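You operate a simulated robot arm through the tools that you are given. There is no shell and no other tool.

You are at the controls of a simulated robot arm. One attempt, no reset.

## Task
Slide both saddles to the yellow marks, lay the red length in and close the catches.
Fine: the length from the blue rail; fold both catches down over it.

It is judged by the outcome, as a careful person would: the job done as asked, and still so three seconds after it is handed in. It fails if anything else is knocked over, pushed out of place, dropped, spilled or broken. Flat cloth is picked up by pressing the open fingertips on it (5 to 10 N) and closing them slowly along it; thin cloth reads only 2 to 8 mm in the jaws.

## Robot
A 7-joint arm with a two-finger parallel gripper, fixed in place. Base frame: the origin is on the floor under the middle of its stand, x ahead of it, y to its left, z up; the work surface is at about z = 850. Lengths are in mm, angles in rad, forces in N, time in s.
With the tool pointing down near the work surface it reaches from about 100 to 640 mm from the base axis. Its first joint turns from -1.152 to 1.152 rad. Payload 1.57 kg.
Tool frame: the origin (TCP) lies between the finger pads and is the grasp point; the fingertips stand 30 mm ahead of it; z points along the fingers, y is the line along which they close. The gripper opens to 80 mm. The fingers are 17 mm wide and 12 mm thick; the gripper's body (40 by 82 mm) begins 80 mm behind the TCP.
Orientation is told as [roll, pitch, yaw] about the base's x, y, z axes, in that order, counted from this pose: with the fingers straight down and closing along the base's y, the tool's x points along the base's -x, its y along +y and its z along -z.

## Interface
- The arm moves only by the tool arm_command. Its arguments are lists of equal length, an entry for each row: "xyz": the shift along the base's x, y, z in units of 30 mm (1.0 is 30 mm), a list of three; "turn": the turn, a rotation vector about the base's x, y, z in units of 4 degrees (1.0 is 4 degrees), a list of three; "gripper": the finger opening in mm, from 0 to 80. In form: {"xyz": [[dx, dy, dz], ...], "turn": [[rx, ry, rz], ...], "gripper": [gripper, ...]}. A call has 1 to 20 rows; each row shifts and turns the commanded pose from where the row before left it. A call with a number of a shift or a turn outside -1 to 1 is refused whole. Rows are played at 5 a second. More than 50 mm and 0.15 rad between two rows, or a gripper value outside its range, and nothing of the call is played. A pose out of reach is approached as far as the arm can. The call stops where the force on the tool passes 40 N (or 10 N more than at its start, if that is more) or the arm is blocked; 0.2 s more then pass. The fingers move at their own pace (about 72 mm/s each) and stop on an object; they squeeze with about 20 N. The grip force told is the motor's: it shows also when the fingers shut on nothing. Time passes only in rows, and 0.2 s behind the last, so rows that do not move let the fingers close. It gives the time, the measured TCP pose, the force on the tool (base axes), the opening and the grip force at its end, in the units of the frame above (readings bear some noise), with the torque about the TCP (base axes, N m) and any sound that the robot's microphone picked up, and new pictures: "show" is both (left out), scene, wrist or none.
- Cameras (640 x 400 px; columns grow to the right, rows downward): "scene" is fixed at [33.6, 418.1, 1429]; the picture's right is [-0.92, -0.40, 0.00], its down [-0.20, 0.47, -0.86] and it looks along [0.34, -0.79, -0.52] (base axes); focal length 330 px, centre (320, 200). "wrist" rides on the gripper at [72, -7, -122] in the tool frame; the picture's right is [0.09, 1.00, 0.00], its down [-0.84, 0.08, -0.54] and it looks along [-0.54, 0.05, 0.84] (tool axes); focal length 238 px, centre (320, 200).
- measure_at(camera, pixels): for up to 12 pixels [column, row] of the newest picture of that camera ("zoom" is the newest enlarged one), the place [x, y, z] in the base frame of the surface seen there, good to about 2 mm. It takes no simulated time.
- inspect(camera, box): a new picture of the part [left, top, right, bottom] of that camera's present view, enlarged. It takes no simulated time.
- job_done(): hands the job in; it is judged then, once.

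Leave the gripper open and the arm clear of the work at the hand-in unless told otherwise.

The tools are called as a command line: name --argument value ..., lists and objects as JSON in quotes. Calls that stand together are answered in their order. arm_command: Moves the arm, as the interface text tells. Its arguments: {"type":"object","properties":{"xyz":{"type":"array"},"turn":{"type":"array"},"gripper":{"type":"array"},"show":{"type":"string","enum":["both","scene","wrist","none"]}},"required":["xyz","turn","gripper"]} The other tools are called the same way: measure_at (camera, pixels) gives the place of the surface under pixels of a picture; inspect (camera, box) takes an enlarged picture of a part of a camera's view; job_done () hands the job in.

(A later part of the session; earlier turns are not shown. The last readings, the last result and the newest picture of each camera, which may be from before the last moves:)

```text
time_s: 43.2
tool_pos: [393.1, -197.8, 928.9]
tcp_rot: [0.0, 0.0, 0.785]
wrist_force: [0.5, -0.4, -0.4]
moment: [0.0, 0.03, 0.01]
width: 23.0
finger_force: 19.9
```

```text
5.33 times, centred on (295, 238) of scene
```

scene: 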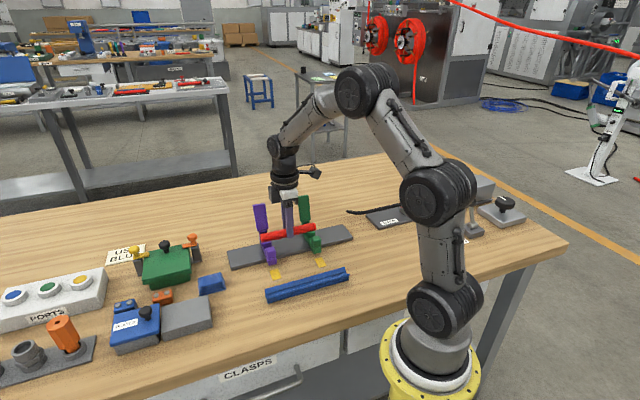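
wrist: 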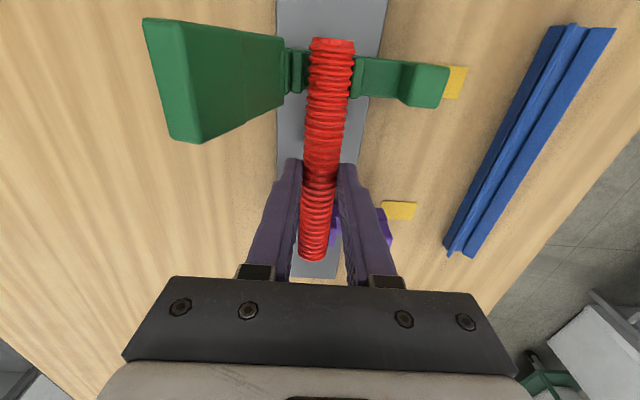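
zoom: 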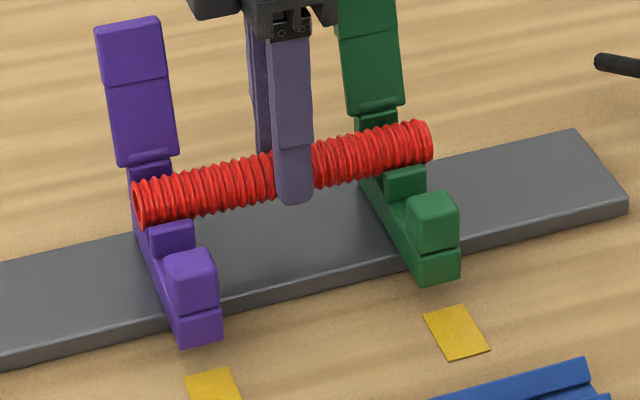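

No contact forces, and the tube has entered between the cheeks. I'll continue down in 1.5 mm steps.

arm_command --xyz '[[0, 0, -0.05], [0, 0, -0.05], [0, 0, -0.05], [0, 0, 0]]' --turn '[[0, 0, 0], [0, 0, 0], [0, 0, 0], [0, 0, 0]]' --gripper '[5, 5, 5, 5]' --show "wrist"

inspect --camera "scene" --box '[250, 215, 340, 270]'

```text
time_s: 44.2
tool_pos: [395.5, -197.9, 924.6]
tcp_rot: [-0.001, 0.0, 0.786]
wrist_force: [0.7, 0.1, -0.2]
moment: [-0.02, -0.04, -0.01]
width: 22.6
finger_force: 19.8
```

wrist: 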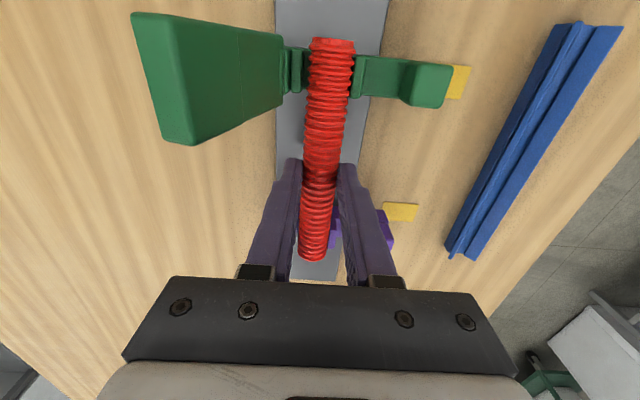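

```text
7.11 times, centred on (295, 242) of scene
```

zoom: 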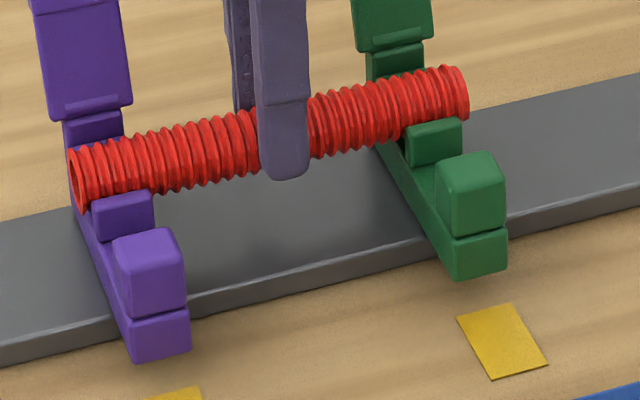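

Still free at TCP z≈924.6. I'll keep going in 1 mm steps and stop at contact.

arm_command --xyz '[[0, 0, -0.033], [0, 0, -0.033], [0, 0, 0]]' --turn '[[0, 0, 0], [0, 0, 0], [0, 0, 0]]' --gripper '[5, 5, 5]' --show "none"

```text
time_s: 45.0
tool_pos: [393.4, -199.1, 923.4]
tcp_rot: [0.0, 0.0, 0.785]
wrist_force: [-0.5, 0.3, 0.1]
moment: [0.02, -0.02, -0.01]
width: 22.8
finger_force: 20.1
```

arm_command --xyz '[[0, 0, -0.033], [0, 0, -0.033], [0, 0, 0]]' --turn '[[0, 0, 0], [0, 0, 0], [0, 0, 0]]' --gripper '[5, 5, 5]' --show "none"

```text
time_s: 45.8
tool_pos: [393.9, -198.3, 921.7]
tcp_rot: [-0.002, 0.0, 0.786]
wrist_force: [-0.1, 0.4, 4.5]
moment: [-0.22, 0.14, -0.05]
width: 22.8
finger_force: 20.1
```

First contact (4.5 N) is at the green side. I'll ease down another 1 mm so the purple end seats too.

arm_command --xyz '[[0, 0, -0.02], [0, 0, -0.02], [0, 0, 0]]' --turn '[[0, 0, 0], [0, 0, 0], [0, 0, 0]]' --gripper '[5, 5, 5]'

inspect --camera "scene" --box '[250, 215, 340, 270]'

```text
time_s: 46.6
tool_pos: [395.3, -198.5, 920.4]
tcp_rot: [-0.002, -0.002, 0.786]
wrist_force: [-1.5, 1.5, 12.0]
moment: [-0.04, 0.13, 0.0]
width: 23.1
finger_force: 20.3
```

scene: 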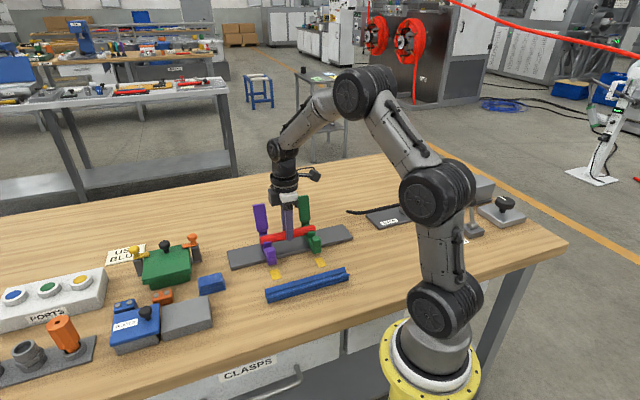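
wrist: 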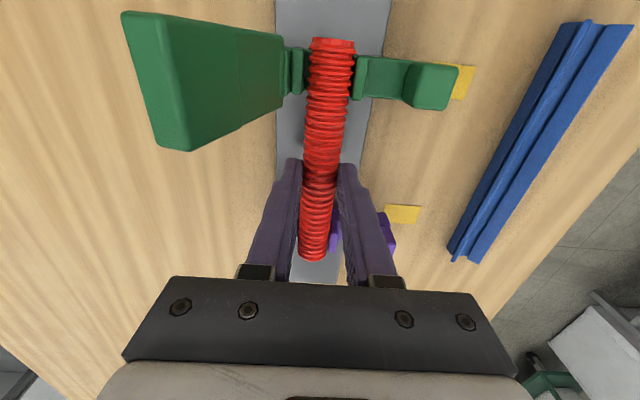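

```text
7.11 times, centred on (295, 242) of scene
```

zoom: 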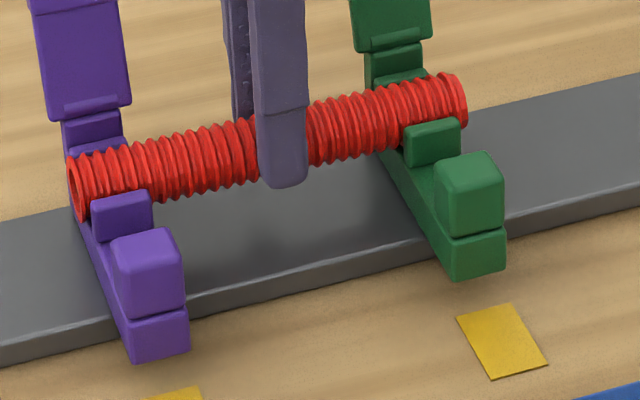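

Seated at both saddles, with 12 N and small moments. I'll release slowly and rise straight up.

arm_command --xyz '[[0, 0, 0.015], [0, 0, 0], [0, 0, 0], [0, 0, 0], [0, 0, 0.3], [0, 0, 0.5], [0, 0, 0.8], [0, 0, 1], [0, 0, 1]]' --turn '[[0, 0, 0], [0, 0, 0], [0, 0, 0], [0, 0, 0], [0, 0, 0], [0, 0, 0], [0, 0, 0], [0, 0, 0], [0, 0, 0]]' --gripper '[20, 26, 32, 40, 40, 40, 40, 40, 40]'

inspect --camera "scene" --box '[240, 195, 350, 275]'

inspect --camera "wrist" --box '[220, 30, 420, 190]'

```text
time_s: 48.6
tool_pos: [393.8, -199.1, 1029.3]
tcp_rot: [0.0, 0.002, 0.786]
wrist_force: [-0.6, 0.4, -0.3]
moment: [0.01, 0.01, 0.01]
width: 39.9
finger_force: 0.1
```

scene: 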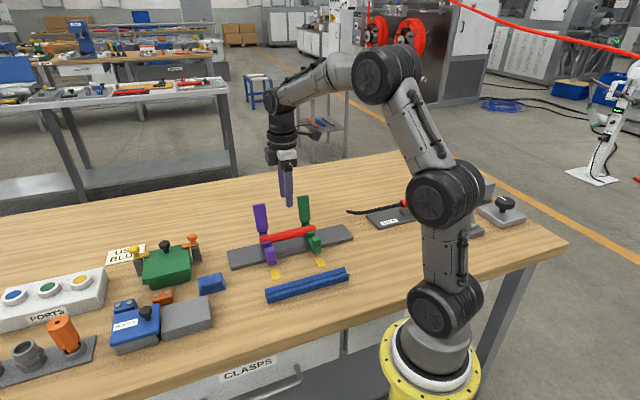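
wrist: 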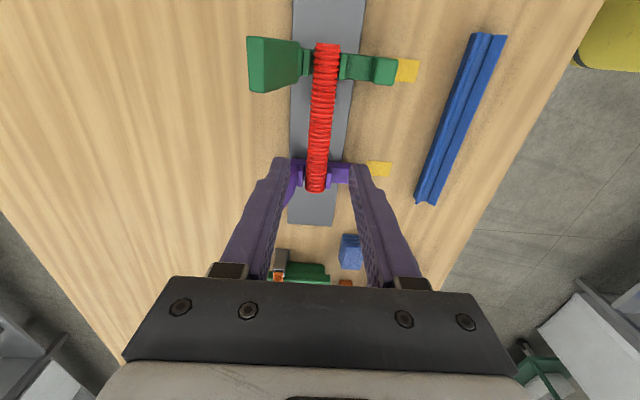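

```text
5.00 times, centred on (295, 235) of scene
```

zoom: 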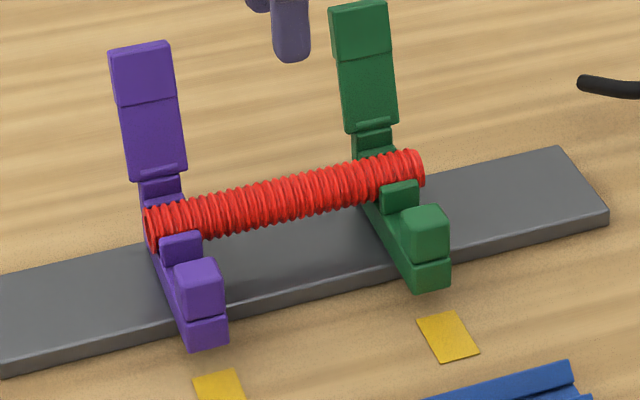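

```text
2.50 times, centred on (320, 110) of wrist
```

zoom: 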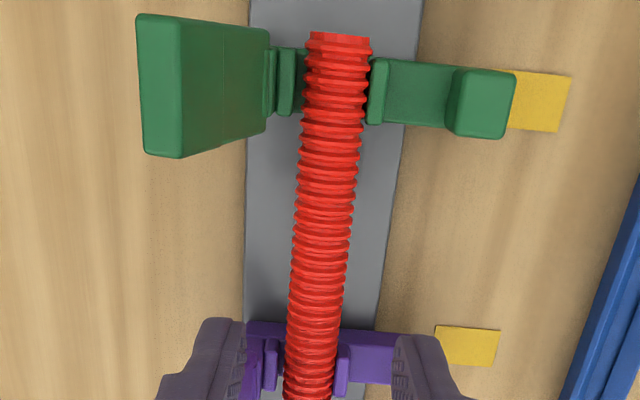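

The red length sits between the cheeks of both saddles. Before closing the catches I'll study the catch geometry from this side view, using the green one at about (275,65).

inspect --camera "wrist" --box '[240, 25, 420, 105]'

measure_at --camera "wrist" --pixels '[[252, 45], [253, 88], [264, 40], [266, 90], [298, 44], [298, 75], [260, 65], [280, 65], [304, 60], [326, 48], [321, 110], [316, 180]]'

```text
3.56 times, centred on (330, 65) of wrist
```

zoom: 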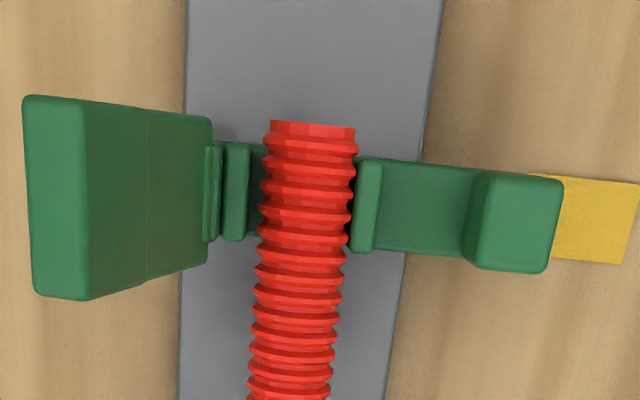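

```text
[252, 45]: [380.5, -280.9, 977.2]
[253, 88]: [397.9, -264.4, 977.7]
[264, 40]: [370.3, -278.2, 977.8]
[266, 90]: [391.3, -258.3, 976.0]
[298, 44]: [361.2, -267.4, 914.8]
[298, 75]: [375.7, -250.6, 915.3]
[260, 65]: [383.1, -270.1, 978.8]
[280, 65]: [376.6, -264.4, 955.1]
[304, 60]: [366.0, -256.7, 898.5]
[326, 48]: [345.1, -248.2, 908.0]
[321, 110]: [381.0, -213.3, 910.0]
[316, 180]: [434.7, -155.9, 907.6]
```

The catches are about 26 mm wide and 10 mm thick, lean back about 14°, and have tops at z≈977.5 and t≈-459 to -468. The tube top is at about 908.5. I'll push each catch forward and down from behind with closed fingers. First I'll turn the hand back by -90° while moving behind the purple catch at safe height.

arm_command --xyz '[[0, 0, 0.4], [0.167, -0.023, 0], [0.167, -0.023, 0], [0.167, -0.023, 0], [0.167, -0.023, 0], [0.167, -0.023, 0], [0.167, -0.023, 0], [0.167, -0.023, 0], [0.167, -0.023, 0], [0.167, -0.023, 0], [0.167, -0.023, 0], [0.167, -0.023, 0], [0.167, -0.023, 0], [0.167, -0.023, 0], [0.167, -0.023, 0], [0.167, -0.023, 0], [0.167, -0.023, 0], [0.167, -0.023, 0], [0.167, -0.023, 0], [0.167, -0.023, 0]]' --turn '[[0, 0, -0.98], [0, 0, -0.98], [0, 0, -0.98], [0, 0, -0.98], [0, 0, -0.98], [0, 0, -0.98], [0, 0, -0.98], [0, 0, -0.98], [0, 0, -0.98], [0, 0, -0.98], [0, 0, -0.98], [0, 0, -0.98], [0, 0, -0.98], [0, 0, -0.98], [0, 0, -0.98], [0, 0, -0.98], [0, 0, -0.98], [0, 0, -0.98], [0, 0, -0.98], [0, 0, -0.98]]' --gripper '[40, 30, 20, 10, 0, 0, 0, 0, 0, 0, 0, 0, 0, 0, 0, 0, 0, 0, 0, 0]' --show "none"

arm_command --xyz '[[0.167, -0.023, 0], [0, 0, 0], [0, 0, 0], [0, 0, 0]]' --turn '[[0, 0, -0.98], [0, 0, -0.98], [0, 0, -0.94], [0, 0, 0]]' --gripper '[0, 0, 0, 0]'

```text
time_s: 52.8
tool_pos: [489.2, -211.6, 1039.7]
tcp_rot: [0.0, 0.0, -0.584]
wrist_force: [0.4, 0.4, -0.9]
moment: [-0.01, 0.01, -0.02]
width: 0.0
finger_force: 19.8
```

```text
time_s: 53.8
tool_pos: [493.8, -212.1, 1040.1]
tcp_rot: [0.0, 0.001, -0.788]
wrist_force: [-0.6, -1.4, -0.3]
moment: [0.0, 0.0, 0.01]
width: 0.1
finger_force: 20.0
```

scene: 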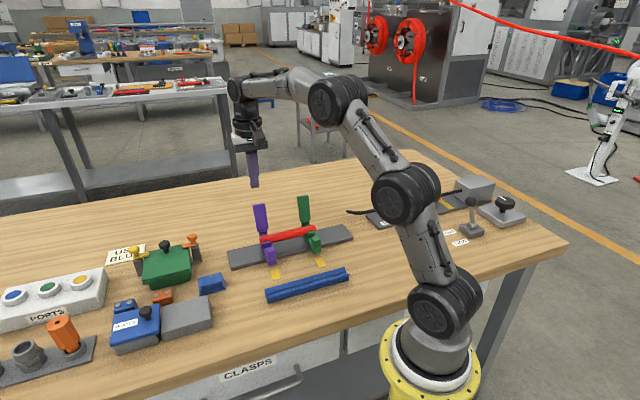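
wrist: 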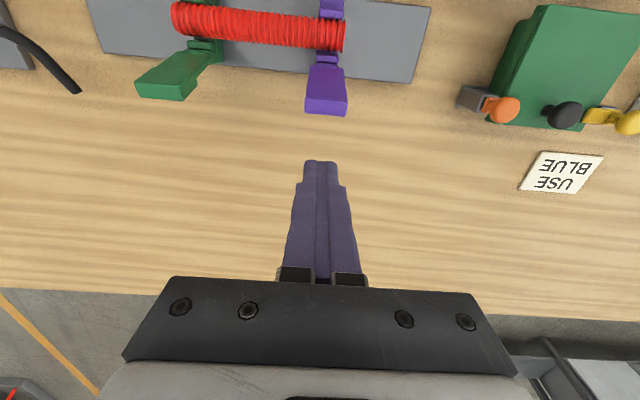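

The fingers are behind the purple catch, at TCP s≈199, t≈-499. I'll measure its top edges so I can centre the push.

measure_at --camera "wrist" --pixels '[[308, 108], [344, 108], [310, 100], [345, 100], [326, 103], [325, 112], [320, 75], [328, 60], [328, 35], [300, 30], [230, 20], [160, 92]]'

inspect --camera "wrist" --box '[250, 0, 390, 130]'

```text
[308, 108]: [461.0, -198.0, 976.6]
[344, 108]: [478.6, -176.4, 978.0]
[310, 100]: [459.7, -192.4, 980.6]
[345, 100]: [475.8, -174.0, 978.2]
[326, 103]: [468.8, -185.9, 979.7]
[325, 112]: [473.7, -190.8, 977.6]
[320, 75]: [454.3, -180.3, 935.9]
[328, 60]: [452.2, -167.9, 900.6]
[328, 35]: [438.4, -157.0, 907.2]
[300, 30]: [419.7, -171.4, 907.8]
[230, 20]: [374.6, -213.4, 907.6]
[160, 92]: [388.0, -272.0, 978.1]
```

```text
3.08 times, centred on (320, 65) of wrist
```

zoom: 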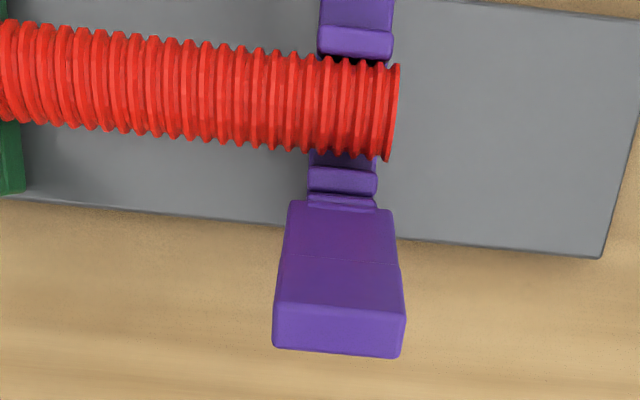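

The purple catch is centred at s≈199.8 and its back face top edge is at t≈-470. I'll lower the closed fingertips behind it to z≈950 and approach to just before contact.

arm_command --xyz '[[0, 0, -0.66], [0, 0, -0.66], [0, 0, -0.66], [-0.18, 0.19, 0], [-0.18, 0.19, 0], [-0.16, 0.17, 0], [0, 0, 0]]' --turn '[[0, 0, 0], [0, 0, 0], [0, 0, 0], [0, 0, 0], [0, 0, 0], [0, 0, 0], [0, 0, 0]]' --gripper '[0, 0, 0, 0, 0, 0, 0]'

inspect --camera "scene" --box '[220, 170, 340, 275]'

```text
time_s: 55.4
tool_pos: [478.3, -196.5, 979.6]
tcp_rot: [0.0, 0.001, -0.786]
wrist_force: [0.2, 1.4, -0.7]
moment: [0.01, -0.05, -0.01]
width: 0.0
finger_force: 20.0
```

scene: 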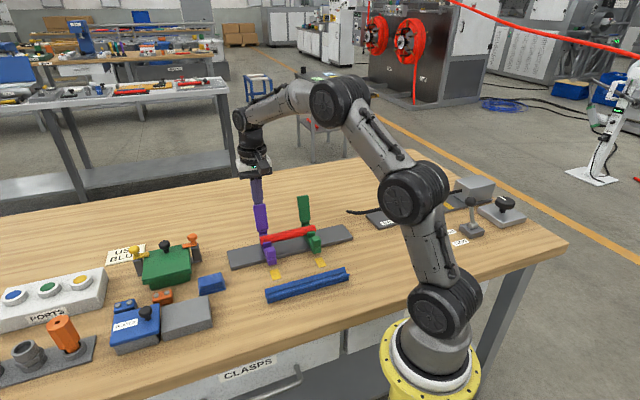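
wrist: 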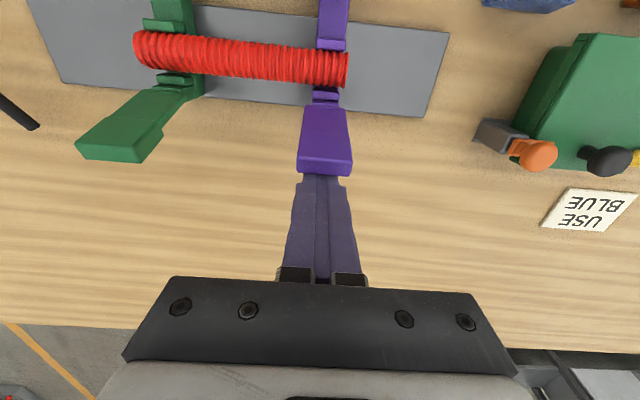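

```text
3.81 times, centred on (280, 222) of scene
```

zoom: 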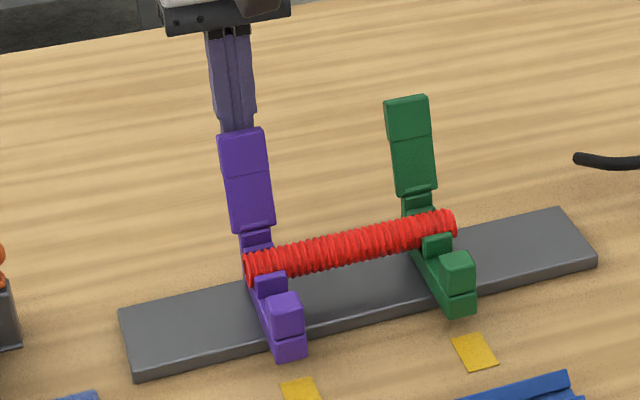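

The fingers are just behind the catch. I'll push gently toward the front, following the arc, and check that the catch swings.

arm_command --xyz '[[-0.118, 0.118, 0.04], [-0.118, 0.118, 0.06], [-0.118, 0.118, 0.06], [-0.118, 0.118, 0.06]]' --turn '[[0, 0, 0], [0, 0, 0], [0, 0, 0], [0, 0, 0]]' --gripper '[0, 0, 0, 0]'

inspect --camera "scene" --box '[220, 170, 340, 275]'

```text
time_s: 56.4
tool_pos: [462.7, -182.8, 986.7]
tcp_rot: [0.0, 0.001, -0.786]
wrist_force: [-0.1, -1.0, -0.2]
moment: [-0.02, 0.0, 0.01]
width: 0.0
finger_force: 20.1
```

scene: 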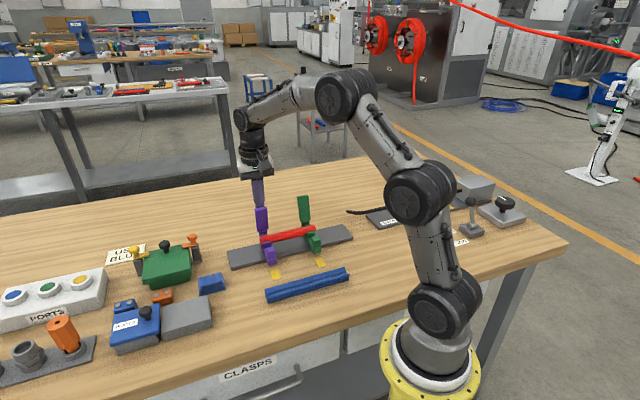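
wrist: 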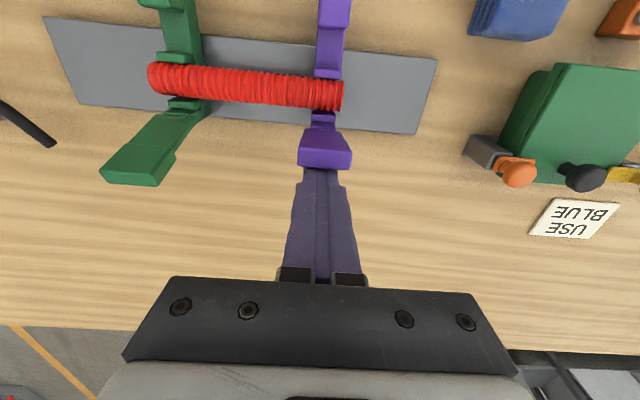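

```text
3.81 times, centred on (280, 222) of scene
```

zoom: 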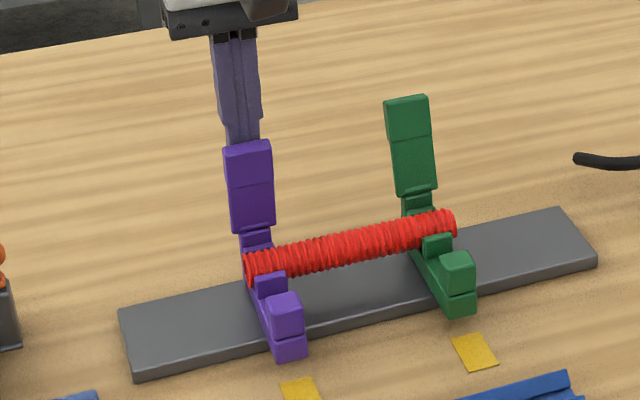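

The catch swings with almost no resistance and is now about vertical. I'll continue the arc forward and down to roughly 45°.

arm_command --xyz '[[-0.135, 0.147, 0.04], [-0.135, 0.147, 0.04], [-0.177, 0.177, -0.02], [-0.177, 0.177, -0.02], [-0.169, 0.169, -0.083], [-0.169, 0.169, -0.083]]' --turn '[[0, 0, 0], [0, 0, 0], [0, 0, 0], [0, 0, 0], [0, 0, 0], [0, 0, 0]]' --gripper '[0, 0, 0, 0, 0, 0]'

inspect --camera "scene" --box '[220, 170, 340, 275]'

```text
time_s: 57.8
tool_pos: [435.7, -151.4, 983.0]
tcp_rot: [0.0, -0.001, -0.784]
wrist_force: [0.0, 1.0, -0.4]
moment: [0.01, -0.02, -0.03]
width: 0.0
finger_force: 19.8
```

scene: 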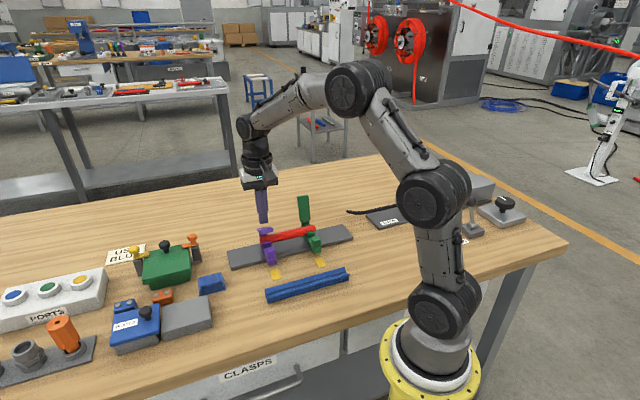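
wrist: 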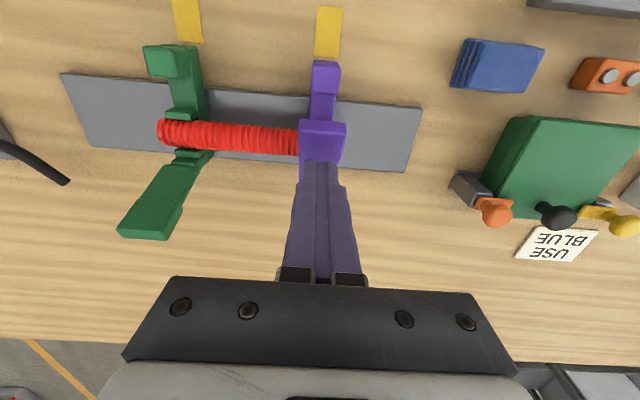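

```text
3.81 times, centred on (280, 222) of scene
```

zoom: 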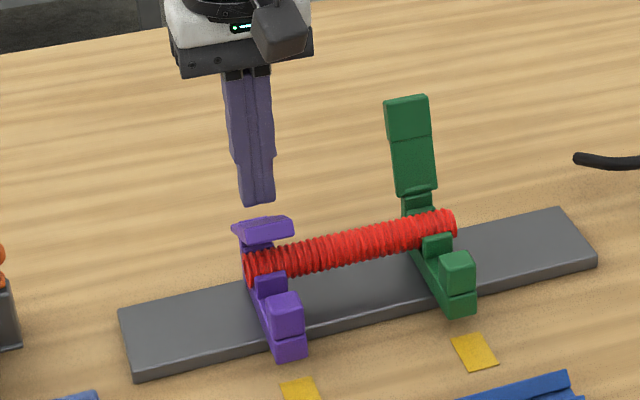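

The catch has folded to about 45° and holds there. I'll continue down the arc toward closed.

arm_command --xyz '[[-0.165, 0.138, -0.14], [-0.165, 0.138, -0.14], [-0.115, 0.115, -0.193], [-0.115, 0.115, -0.193]]' --turn '[[0, 0, 0], [0, 0, 0], [0, 0, 0], [0, 0, 0]]' --gripper '[0, 0, 0, 0]'

inspect --camera "scene" --box '[230, 190, 340, 275]'

```text
time_s: 58.8
tool_pos: [416.6, -137.8, 963.5]
tcp_rot: [0.002, -0.001, -0.784]
wrist_force: [0.9, 0.2, 0.1]
moment: [-0.01, -0.01, -0.01]
width: 0.0
finger_force: 20.3
```

scene: 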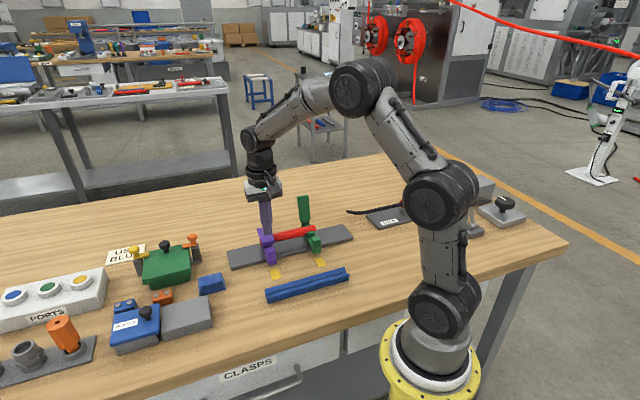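
wrist: 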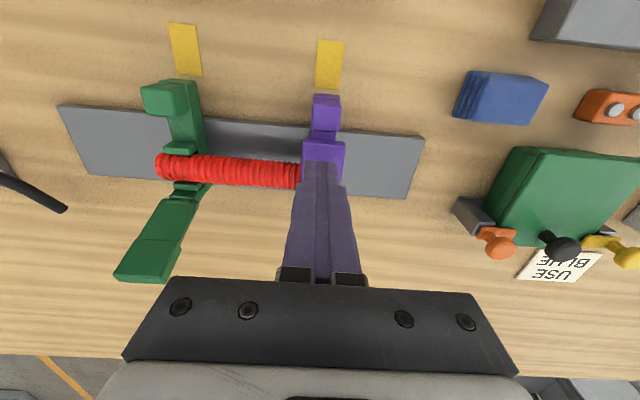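

```text
4.71 times, centred on (285, 232) of scene
```

zoom: 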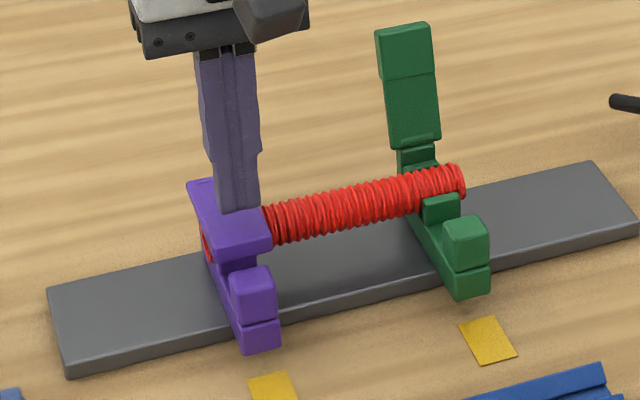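

The catch is about 15° from closed, lying over the tube. I'll press down toward closed in steps, watching force and listening for a click.

arm_command --xyz '[[-0.03, 0.065, -0.15], [-0.035, 0.06, -0.15], [-0.047, 0.047, -0.1], [0, 0, -0.05]]' --turn '[[0, 0, 0], [0, 0, 0], [0, 0, 0], [0, 0, 0]]' --gripper '[0, 0, 0, 0]'

inspect --camera "scene" --box '[230, 190, 340, 275]'

```text
time_s: 59.8
tool_pos: [413.9, -131.2, 951.5]
tcp_rot: [0.001, 0.0, -0.785]
wrist_force: [-2.0, 2.2, 5.3]
moment: [0.05, 0.05, -0.02]
width: 0.0
finger_force: 19.8
```

scene: 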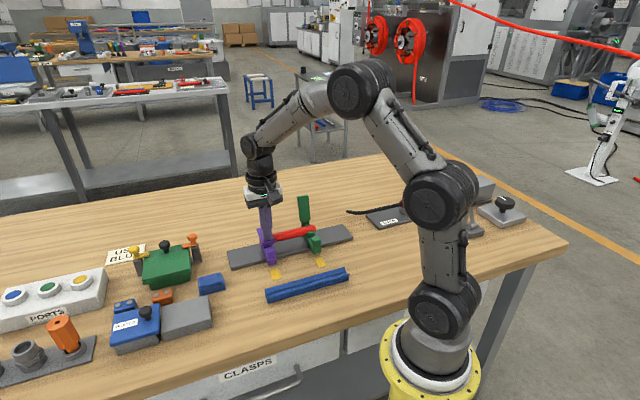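
wrist: 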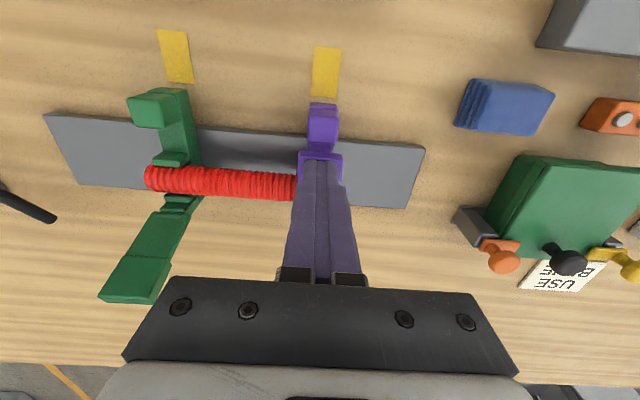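

```text
4.71 times, centred on (285, 232) of scene
```

zoom: 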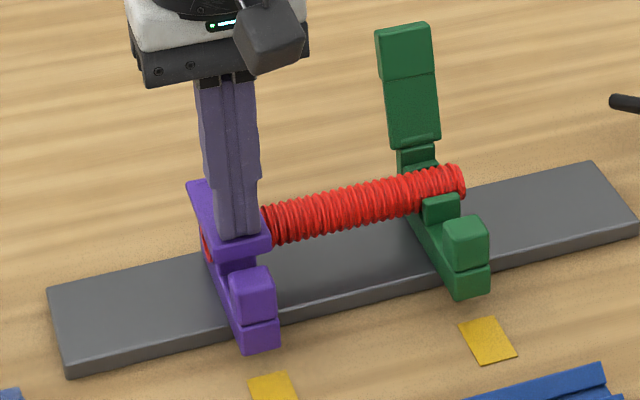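

Contact at 5 N with the tip at z≈921. I'll measure the catch's top surface to see how close to flat it is.

inspect --camera "scene" --box '[250, 215, 300, 270]'

measure_at --camera "scene" --pixels '[[275, 232], [272, 236], [290, 243], [285, 245], [277, 234], [289, 240], [283, 247], [290, 246], [288, 252], [285, 249]]'

```text
7.27 times, centred on (275, 242) of scene
```

zoom: 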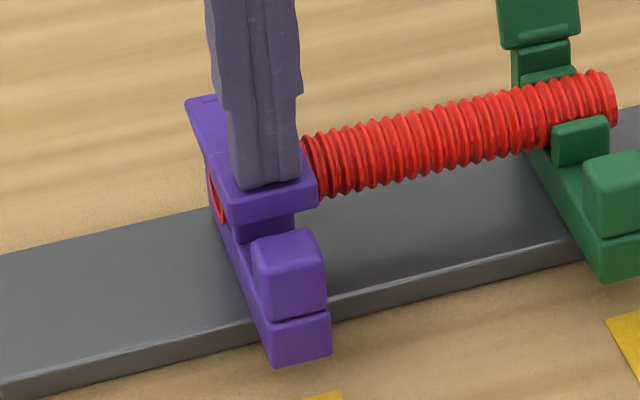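

```text
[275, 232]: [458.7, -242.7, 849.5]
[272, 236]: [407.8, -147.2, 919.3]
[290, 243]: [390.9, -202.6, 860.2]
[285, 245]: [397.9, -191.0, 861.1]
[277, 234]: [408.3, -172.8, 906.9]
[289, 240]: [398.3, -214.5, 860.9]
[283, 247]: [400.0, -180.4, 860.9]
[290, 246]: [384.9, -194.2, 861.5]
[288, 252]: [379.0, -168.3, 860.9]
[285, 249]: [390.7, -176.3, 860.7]
```

measure_at --camera "zoom" --pixels '[[205, 103], [205, 125], [215, 150], [225, 180], [308, 172], [235, 205], [275, 203], [313, 192], [270, 228], [290, 245], [290, 290], [235, 190]]'

```text
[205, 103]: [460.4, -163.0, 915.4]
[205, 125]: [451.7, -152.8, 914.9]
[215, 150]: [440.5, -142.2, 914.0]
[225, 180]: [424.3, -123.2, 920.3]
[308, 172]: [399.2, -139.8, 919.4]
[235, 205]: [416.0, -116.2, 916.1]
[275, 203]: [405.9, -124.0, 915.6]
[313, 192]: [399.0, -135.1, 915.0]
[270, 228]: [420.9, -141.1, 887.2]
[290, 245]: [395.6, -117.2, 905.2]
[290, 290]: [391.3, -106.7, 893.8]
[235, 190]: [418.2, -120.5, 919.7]
```

The catch plate is already flat (top z≈914.5 along its length) with the thicker tip just short of the post. I'll press down more firmly to make sure it latches, and listen.

arm_command --xyz '[[0, 0, -0.03], [0, 0, -0.03], [0, 0, -0.02], [0, 0, 0]]' --turn '[[0, 0, 0], [0, 0, 0], [0, 0, 0], [0, 0, 0]]' --gripper '[0, 0, 0, 0]' --show "scene"

inspect --camera "scene" --box '[250, 215, 300, 270]'

```text
time_s: 60.8
tool_pos: [415.0, -132.2, 949.6]
tcp_rot: [0.002, -0.005, -0.785]
wrist_force: [-11.4, 11.9, 32.8]
moment: [0.12, 0.15, -0.01]
width: 0.0
finger_force: 20.1
```

scene: 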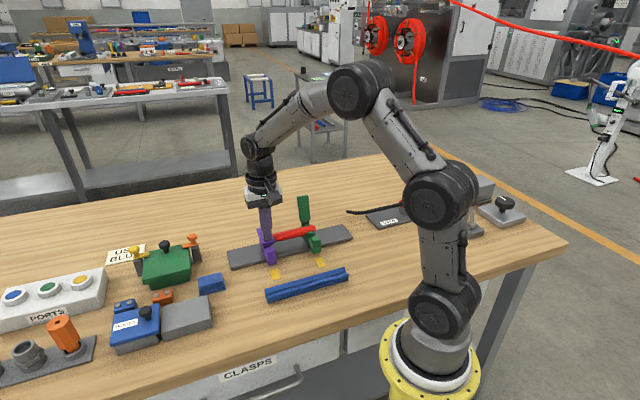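

```text
7.27 times, centred on (275, 242) of scene
```

zoom: 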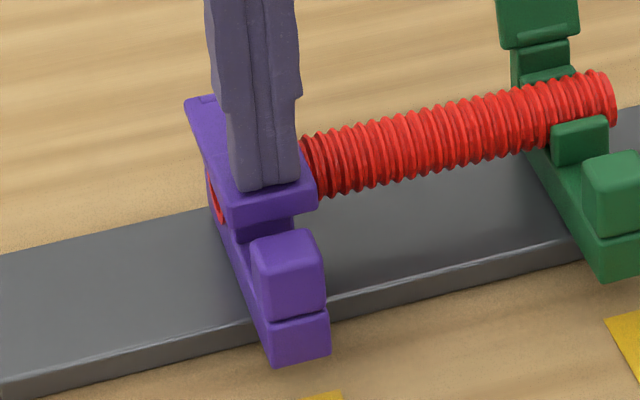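

It's firm now at 33 N with no further travel and no click. I'll measure the catch's position, then lift off and see if it stays down.

measure_at --camera "zoom" --pixels '[[205, 103], [205, 125], [215, 150], [225, 180], [308, 175], [235, 208], [275, 203], [313, 195], [235, 193], [245, 222], [300, 210], [290, 245]]'

arm_command --xyz '[[0, 0, 0.05], [0, 0, 0.2], [0, 0, 0.5], [0, 0, 1], [0, 0, 1]]' --turn '[[0, 0, 0], [0, 0, 0], [0, 0, 0], [0, 0, 0], [0, 0, 0]]' --gripper '[0, 0, 0, 0, 0]'

inspect --camera "scene" --box '[250, 215, 300, 270]'

inspect --camera "wrist" --box '[250, 60, 400, 200]'

```text
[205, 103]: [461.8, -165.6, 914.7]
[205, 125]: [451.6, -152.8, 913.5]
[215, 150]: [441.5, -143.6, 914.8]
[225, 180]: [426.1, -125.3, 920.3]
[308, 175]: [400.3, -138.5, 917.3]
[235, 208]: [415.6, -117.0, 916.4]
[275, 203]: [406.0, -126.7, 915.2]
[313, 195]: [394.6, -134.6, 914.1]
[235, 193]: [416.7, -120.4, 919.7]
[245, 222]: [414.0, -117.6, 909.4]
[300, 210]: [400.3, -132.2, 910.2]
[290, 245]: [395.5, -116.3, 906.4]
```

```text
time_s: 62.0
tool_pos: [415.9, -131.9, 1029.3]
tcp_rot: [0.001, 0.0, -0.785]
wrist_force: [0.6, -0.2, -0.1]
moment: [0.01, 0.0, -0.02]
width: 0.3
finger_force: 19.4
```

scene: 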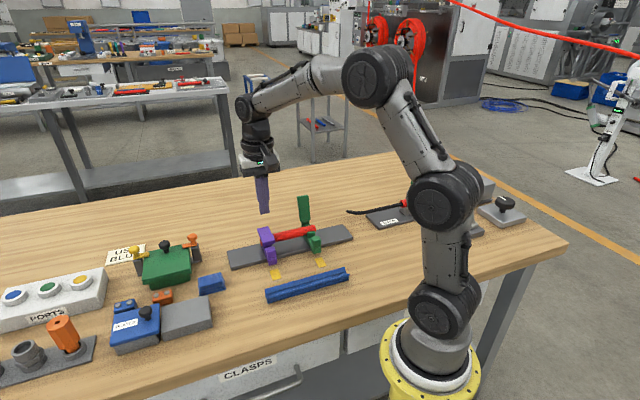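
wrist: 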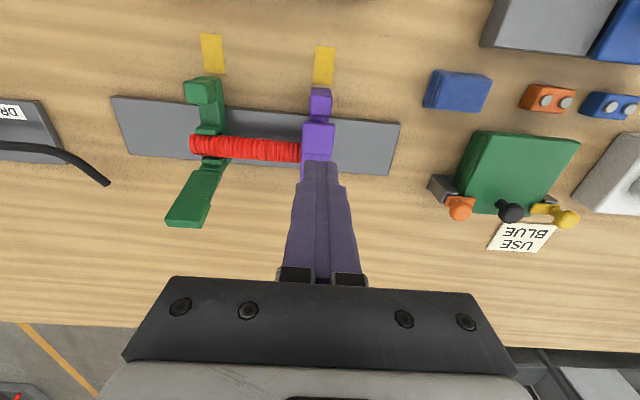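

```text
7.27 times, centred on (275, 242) of scene
```

zoom: 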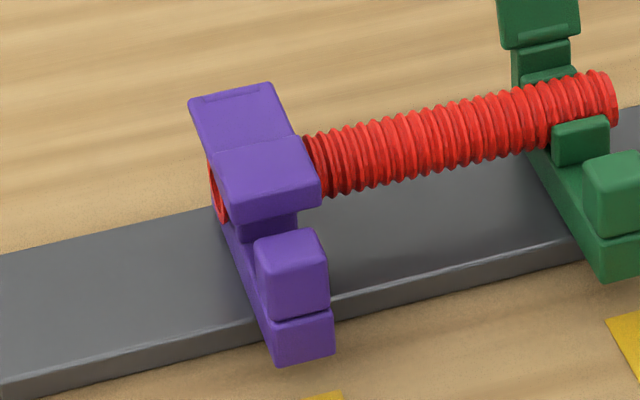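

```text
2.86 times, centred on (325, 130) of wrist
```

zoom: 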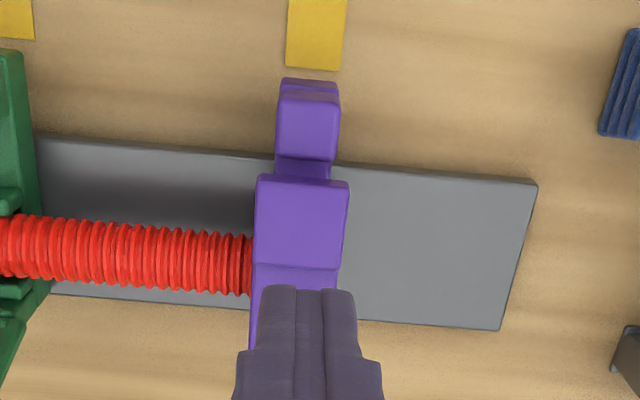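

The catch stays down over the tube. I'll measure its top now that the fingers are off.

inspect --camera "scene" --box '[250, 215, 300, 270]'

measure_at --camera "zoom" --pixels '[[205, 103], [260, 90], [250, 115], [225, 145], [280, 135], [230, 165], [300, 145], [260, 180], [240, 205], [315, 188], [240, 217], [280, 213]]'

```text
7.27 times, centred on (275, 242) of scene
```

zoom: 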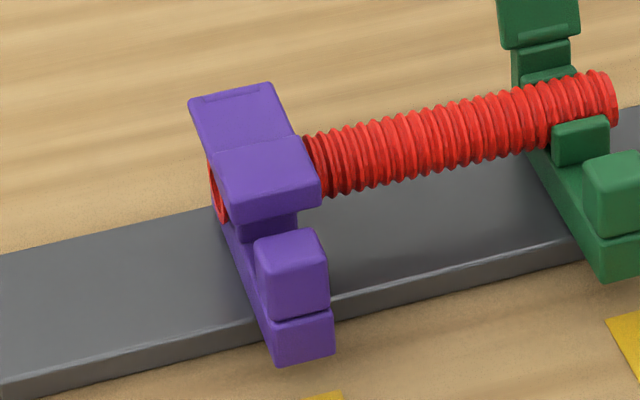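

```text
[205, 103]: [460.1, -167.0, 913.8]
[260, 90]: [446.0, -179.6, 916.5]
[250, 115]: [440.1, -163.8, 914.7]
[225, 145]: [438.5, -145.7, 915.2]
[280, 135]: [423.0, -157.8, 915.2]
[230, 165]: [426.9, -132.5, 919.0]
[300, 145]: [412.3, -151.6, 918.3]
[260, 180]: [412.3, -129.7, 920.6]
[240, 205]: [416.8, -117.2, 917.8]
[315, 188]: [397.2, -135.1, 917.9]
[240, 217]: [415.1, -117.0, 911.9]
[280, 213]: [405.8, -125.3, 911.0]
```

The purple catch lies flat, with the plate at z≈915. Now for the green one: I'll move at safe height to behind the green catch, at s≈80, t≈-500.

arm_command --xyz '[[0, 0, 0.5], [-0.024, -0.688, 0], [-0.024, -0.688, 0], [-0.024, -0.688, 0], [-0.024, -0.688, 0], [-0.024, -0.688, 0], [-0.024, -0.688, 0], [-0.024, -0.688, 0], [-0.024, -0.688, 0], [0, 0, 0]]' --turn '[[0, 0, 0], [0, 0, 0], [0, 0, 0], [0, 0, 0], [0, 0, 0], [0, 0, 0], [0, 0, 0], [0, 0, 0], [0, 0, 0], [0, 0, 0]]' --gripper '[0, 0, 0, 0, 0, 0, 0, 0, 0, 0]'

inspect --camera "wrist" --box '[240, 0, 440, 140]'

```text
time_s: 64.2
tool_pos: [410.6, -298.9, 1044.5]
tcp_rot: [-0.001, 0.0, -0.787]
wrist_force: [-0.4, 0.3, -0.1]
moment: [-0.04, 0.02, 0.01]
width: 0.0
finger_force: 20.0
```

scene: 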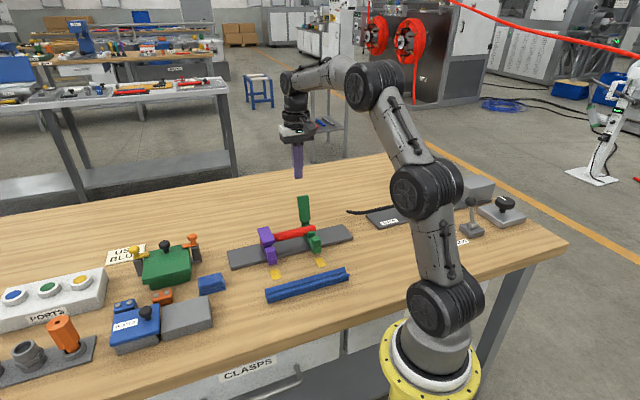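
wrist: 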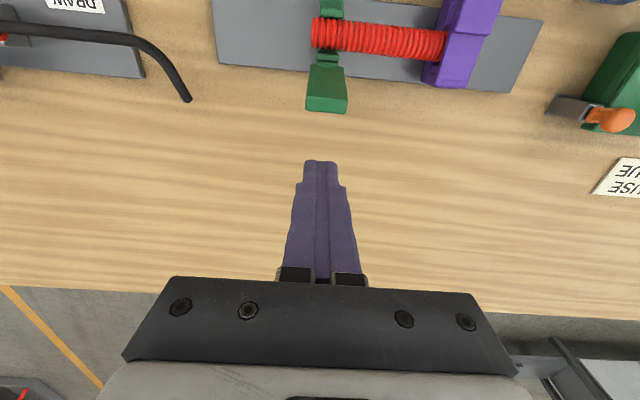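

```text
2.86 times, centred on (340, 70) of wrist
```

zoom: 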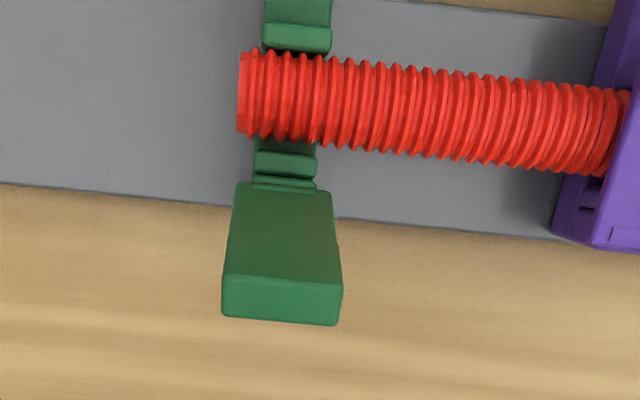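

Same geometry as purple. I'll measure the green catch's top corners to centre on it.

measure_at --camera "wrist" --pixels '[[308, 106], [344, 108], [325, 110], [325, 103], [321, 85], [320, 65], [330, 38], [400, 42]]'

```text
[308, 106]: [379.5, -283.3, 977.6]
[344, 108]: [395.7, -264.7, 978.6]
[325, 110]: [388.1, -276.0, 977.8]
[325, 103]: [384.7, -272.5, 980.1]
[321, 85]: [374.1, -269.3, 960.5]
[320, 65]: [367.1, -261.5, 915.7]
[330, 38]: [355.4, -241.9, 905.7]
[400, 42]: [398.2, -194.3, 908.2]
```

The green catch is centred at s≈80.3. I'll lower behind it, approach, and push it to vertical the same way.

arm_command --xyz '[[0.01, 0.01, -0.717], [0.01, 0.01, -0.717], [0.01, 0.01, -0.717], [-0.19, 0.194, 0], [-0.19, 0.194, 0], [-0.19, 0.194, 0], [-0.118, 0.118, 0.04], [-0.118, 0.118, 0.06], [-0.118, 0.118, 0.06], [-0.118, 0.118, 0.06]]' --turn '[[0, 0, 0], [0, 0, 0], [0, 0, 0], [0, 0, 0], [0, 0, 0], [0, 0, 0], [0, 0, 0], [0, 0, 0], [0, 0, 0], [0, 0, 0]]' --gripper '[0, 0, 0, 0, 0, 0, 0, 0, 0, 0]'

inspect --camera "scene" --box '[230, 175, 350, 275]'

```text
time_s: 66.4
tool_pos: [379.0, -262.9, 985.8]
tcp_rot: [0.0, 0.002, -0.786]
wrist_force: [-0.6, 0.3, 0.1]
moment: [-0.01, 0.01, -0.01]
width: 0.0
finger_force: 20.1
```

scene: 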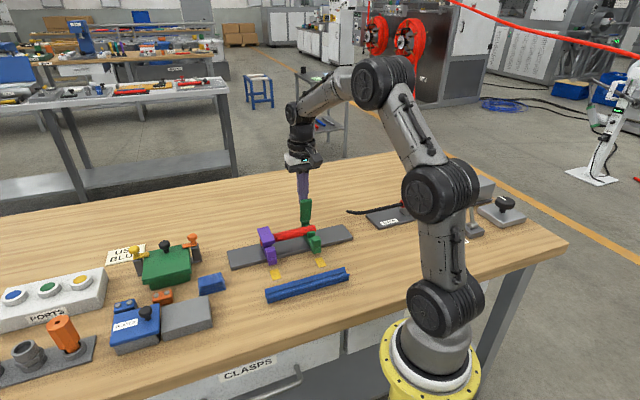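
wrist: 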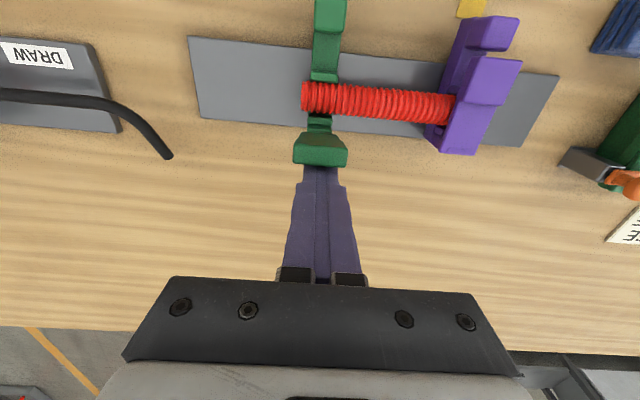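

```text
4.00 times, centred on (290, 225) of scene
```

zoom: 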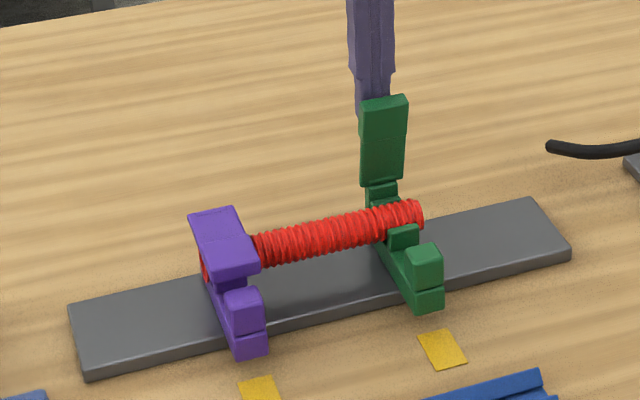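

The green catch is near vertical with no resistance. I'll continue the full arc down to about 15° above closed.

arm_command --xyz '[[-0.153, 0.129, 0.04], [-0.153, 0.129, 0.03], [-0.177, 0.153, -0.02], [-0.165, 0.165, -0.03], [-0.153, 0.153, -0.083], [-0.153, 0.153, -0.083], [-0.146, 0.146, -0.14], [-0.146, 0.146, -0.14], [-0.118, 0.118, -0.193], [-0.118, 0.118, -0.193]]' --turn '[[0, 0, 0], [0, 0, 0], [0, 0, 0], [0, 0, 0], [0, 0, 0], [0, 0, 0], [0, 0, 0], [0, 0, 0], [0, 0, 0], [0, 0, 0]]' --gripper '[0, 0, 0, 0, 0, 0, 0, 0, 0, 0]'

inspect --camera "scene" --box '[230, 175, 350, 275]'

```text
time_s: 68.6
tool_pos: [334.3, -221.5, 961.8]
tcp_rot: [0.0, 0.0, -0.784]
wrist_force: [-0.2, 0.5, -0.6]
moment: [0.0, 0.01, 0.0]
width: 0.0
finger_force: 19.8
```

scene: 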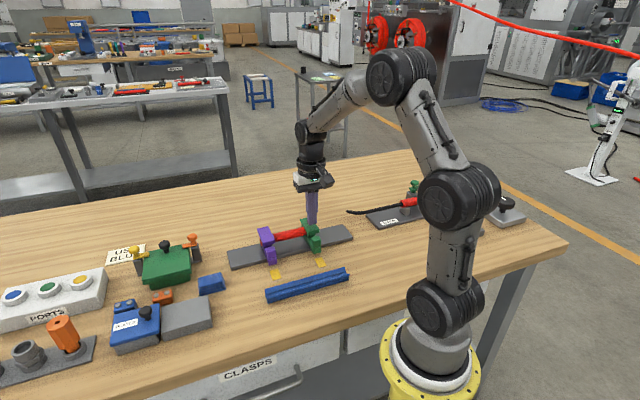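
wrist: 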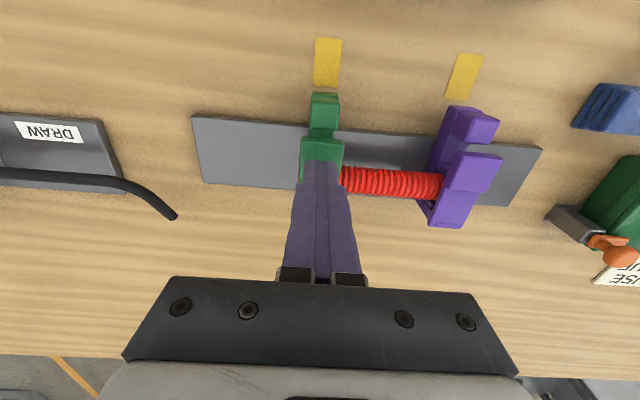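

```text
4.00 times, centred on (290, 225) of scene
```

zoom: 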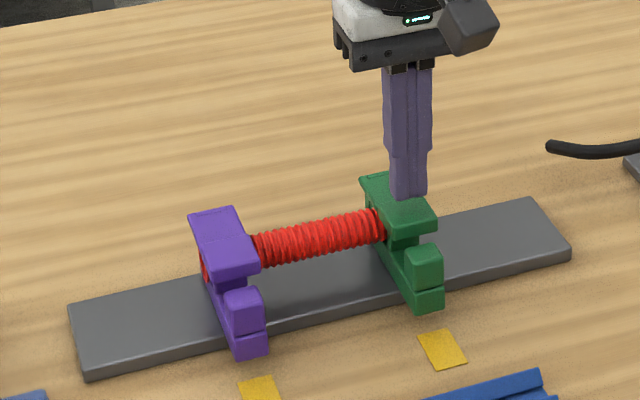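

Nearly closed. I'll press down onto it gently toward the tip, stepwise.

arm_command --xyz '[[-0.07, 0.07, -0.12], [-0.07, 0.07, -0.12], [-0.07, 0.07, -0.1], [0, 0, -0.03], [0, 0, 0]]' --turn '[[0, 0, 0], [0, 0, 0], [0, 0, 0], [0, 0, 0], [0, 0, 0]]' --gripper '[0, 0, 0, 0, 0]' --show "wrist"

inspect --camera "scene" --box '[270, 205, 340, 265]'

```text
time_s: 69.8
tool_pos: [327.4, -215.1, 950.9]
tcp_rot: [0.0, 0.001, -0.784]
wrist_force: [-1.1, 0.2, 0.1]
moment: [-0.02, 0.01, -0.03]
width: 0.0
finger_force: 20.3
```

wrist: 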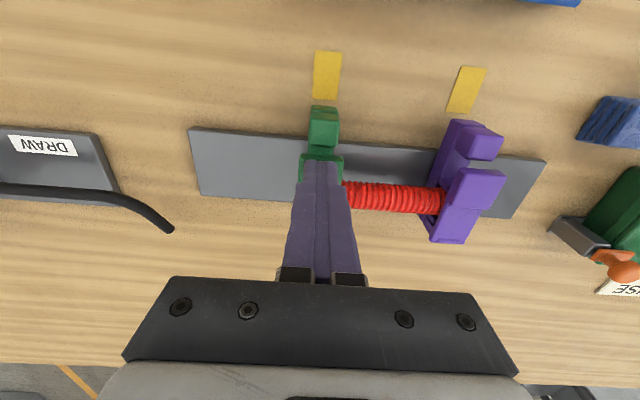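

```text
6.67 times, centred on (305, 235) of scene
```

zoom: 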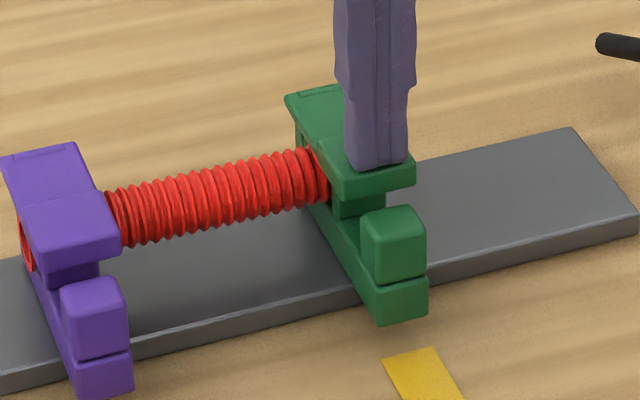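

The tip is right on the catch with no force yet. I'll press further, up to about 30 N.

arm_command --xyz '[[0, 0, -0.03], [0, 0, -0.03], [0, 0, 0]]' --turn '[[0, 0, 0], [0, 0, 0], [0, 0, 0]]' --gripper '[0, 0, 0]' --show "none"

```text
time_s: 70.6
tool_pos: [328.4, -214.8, 951.4]
tcp_rot: [-0.001, -0.002, -0.786]
wrist_force: [-4.6, 4.5, 14.4]
moment: [0.08, 0.07, 0.0]
width: 0.0
finger_force: 19.7
```

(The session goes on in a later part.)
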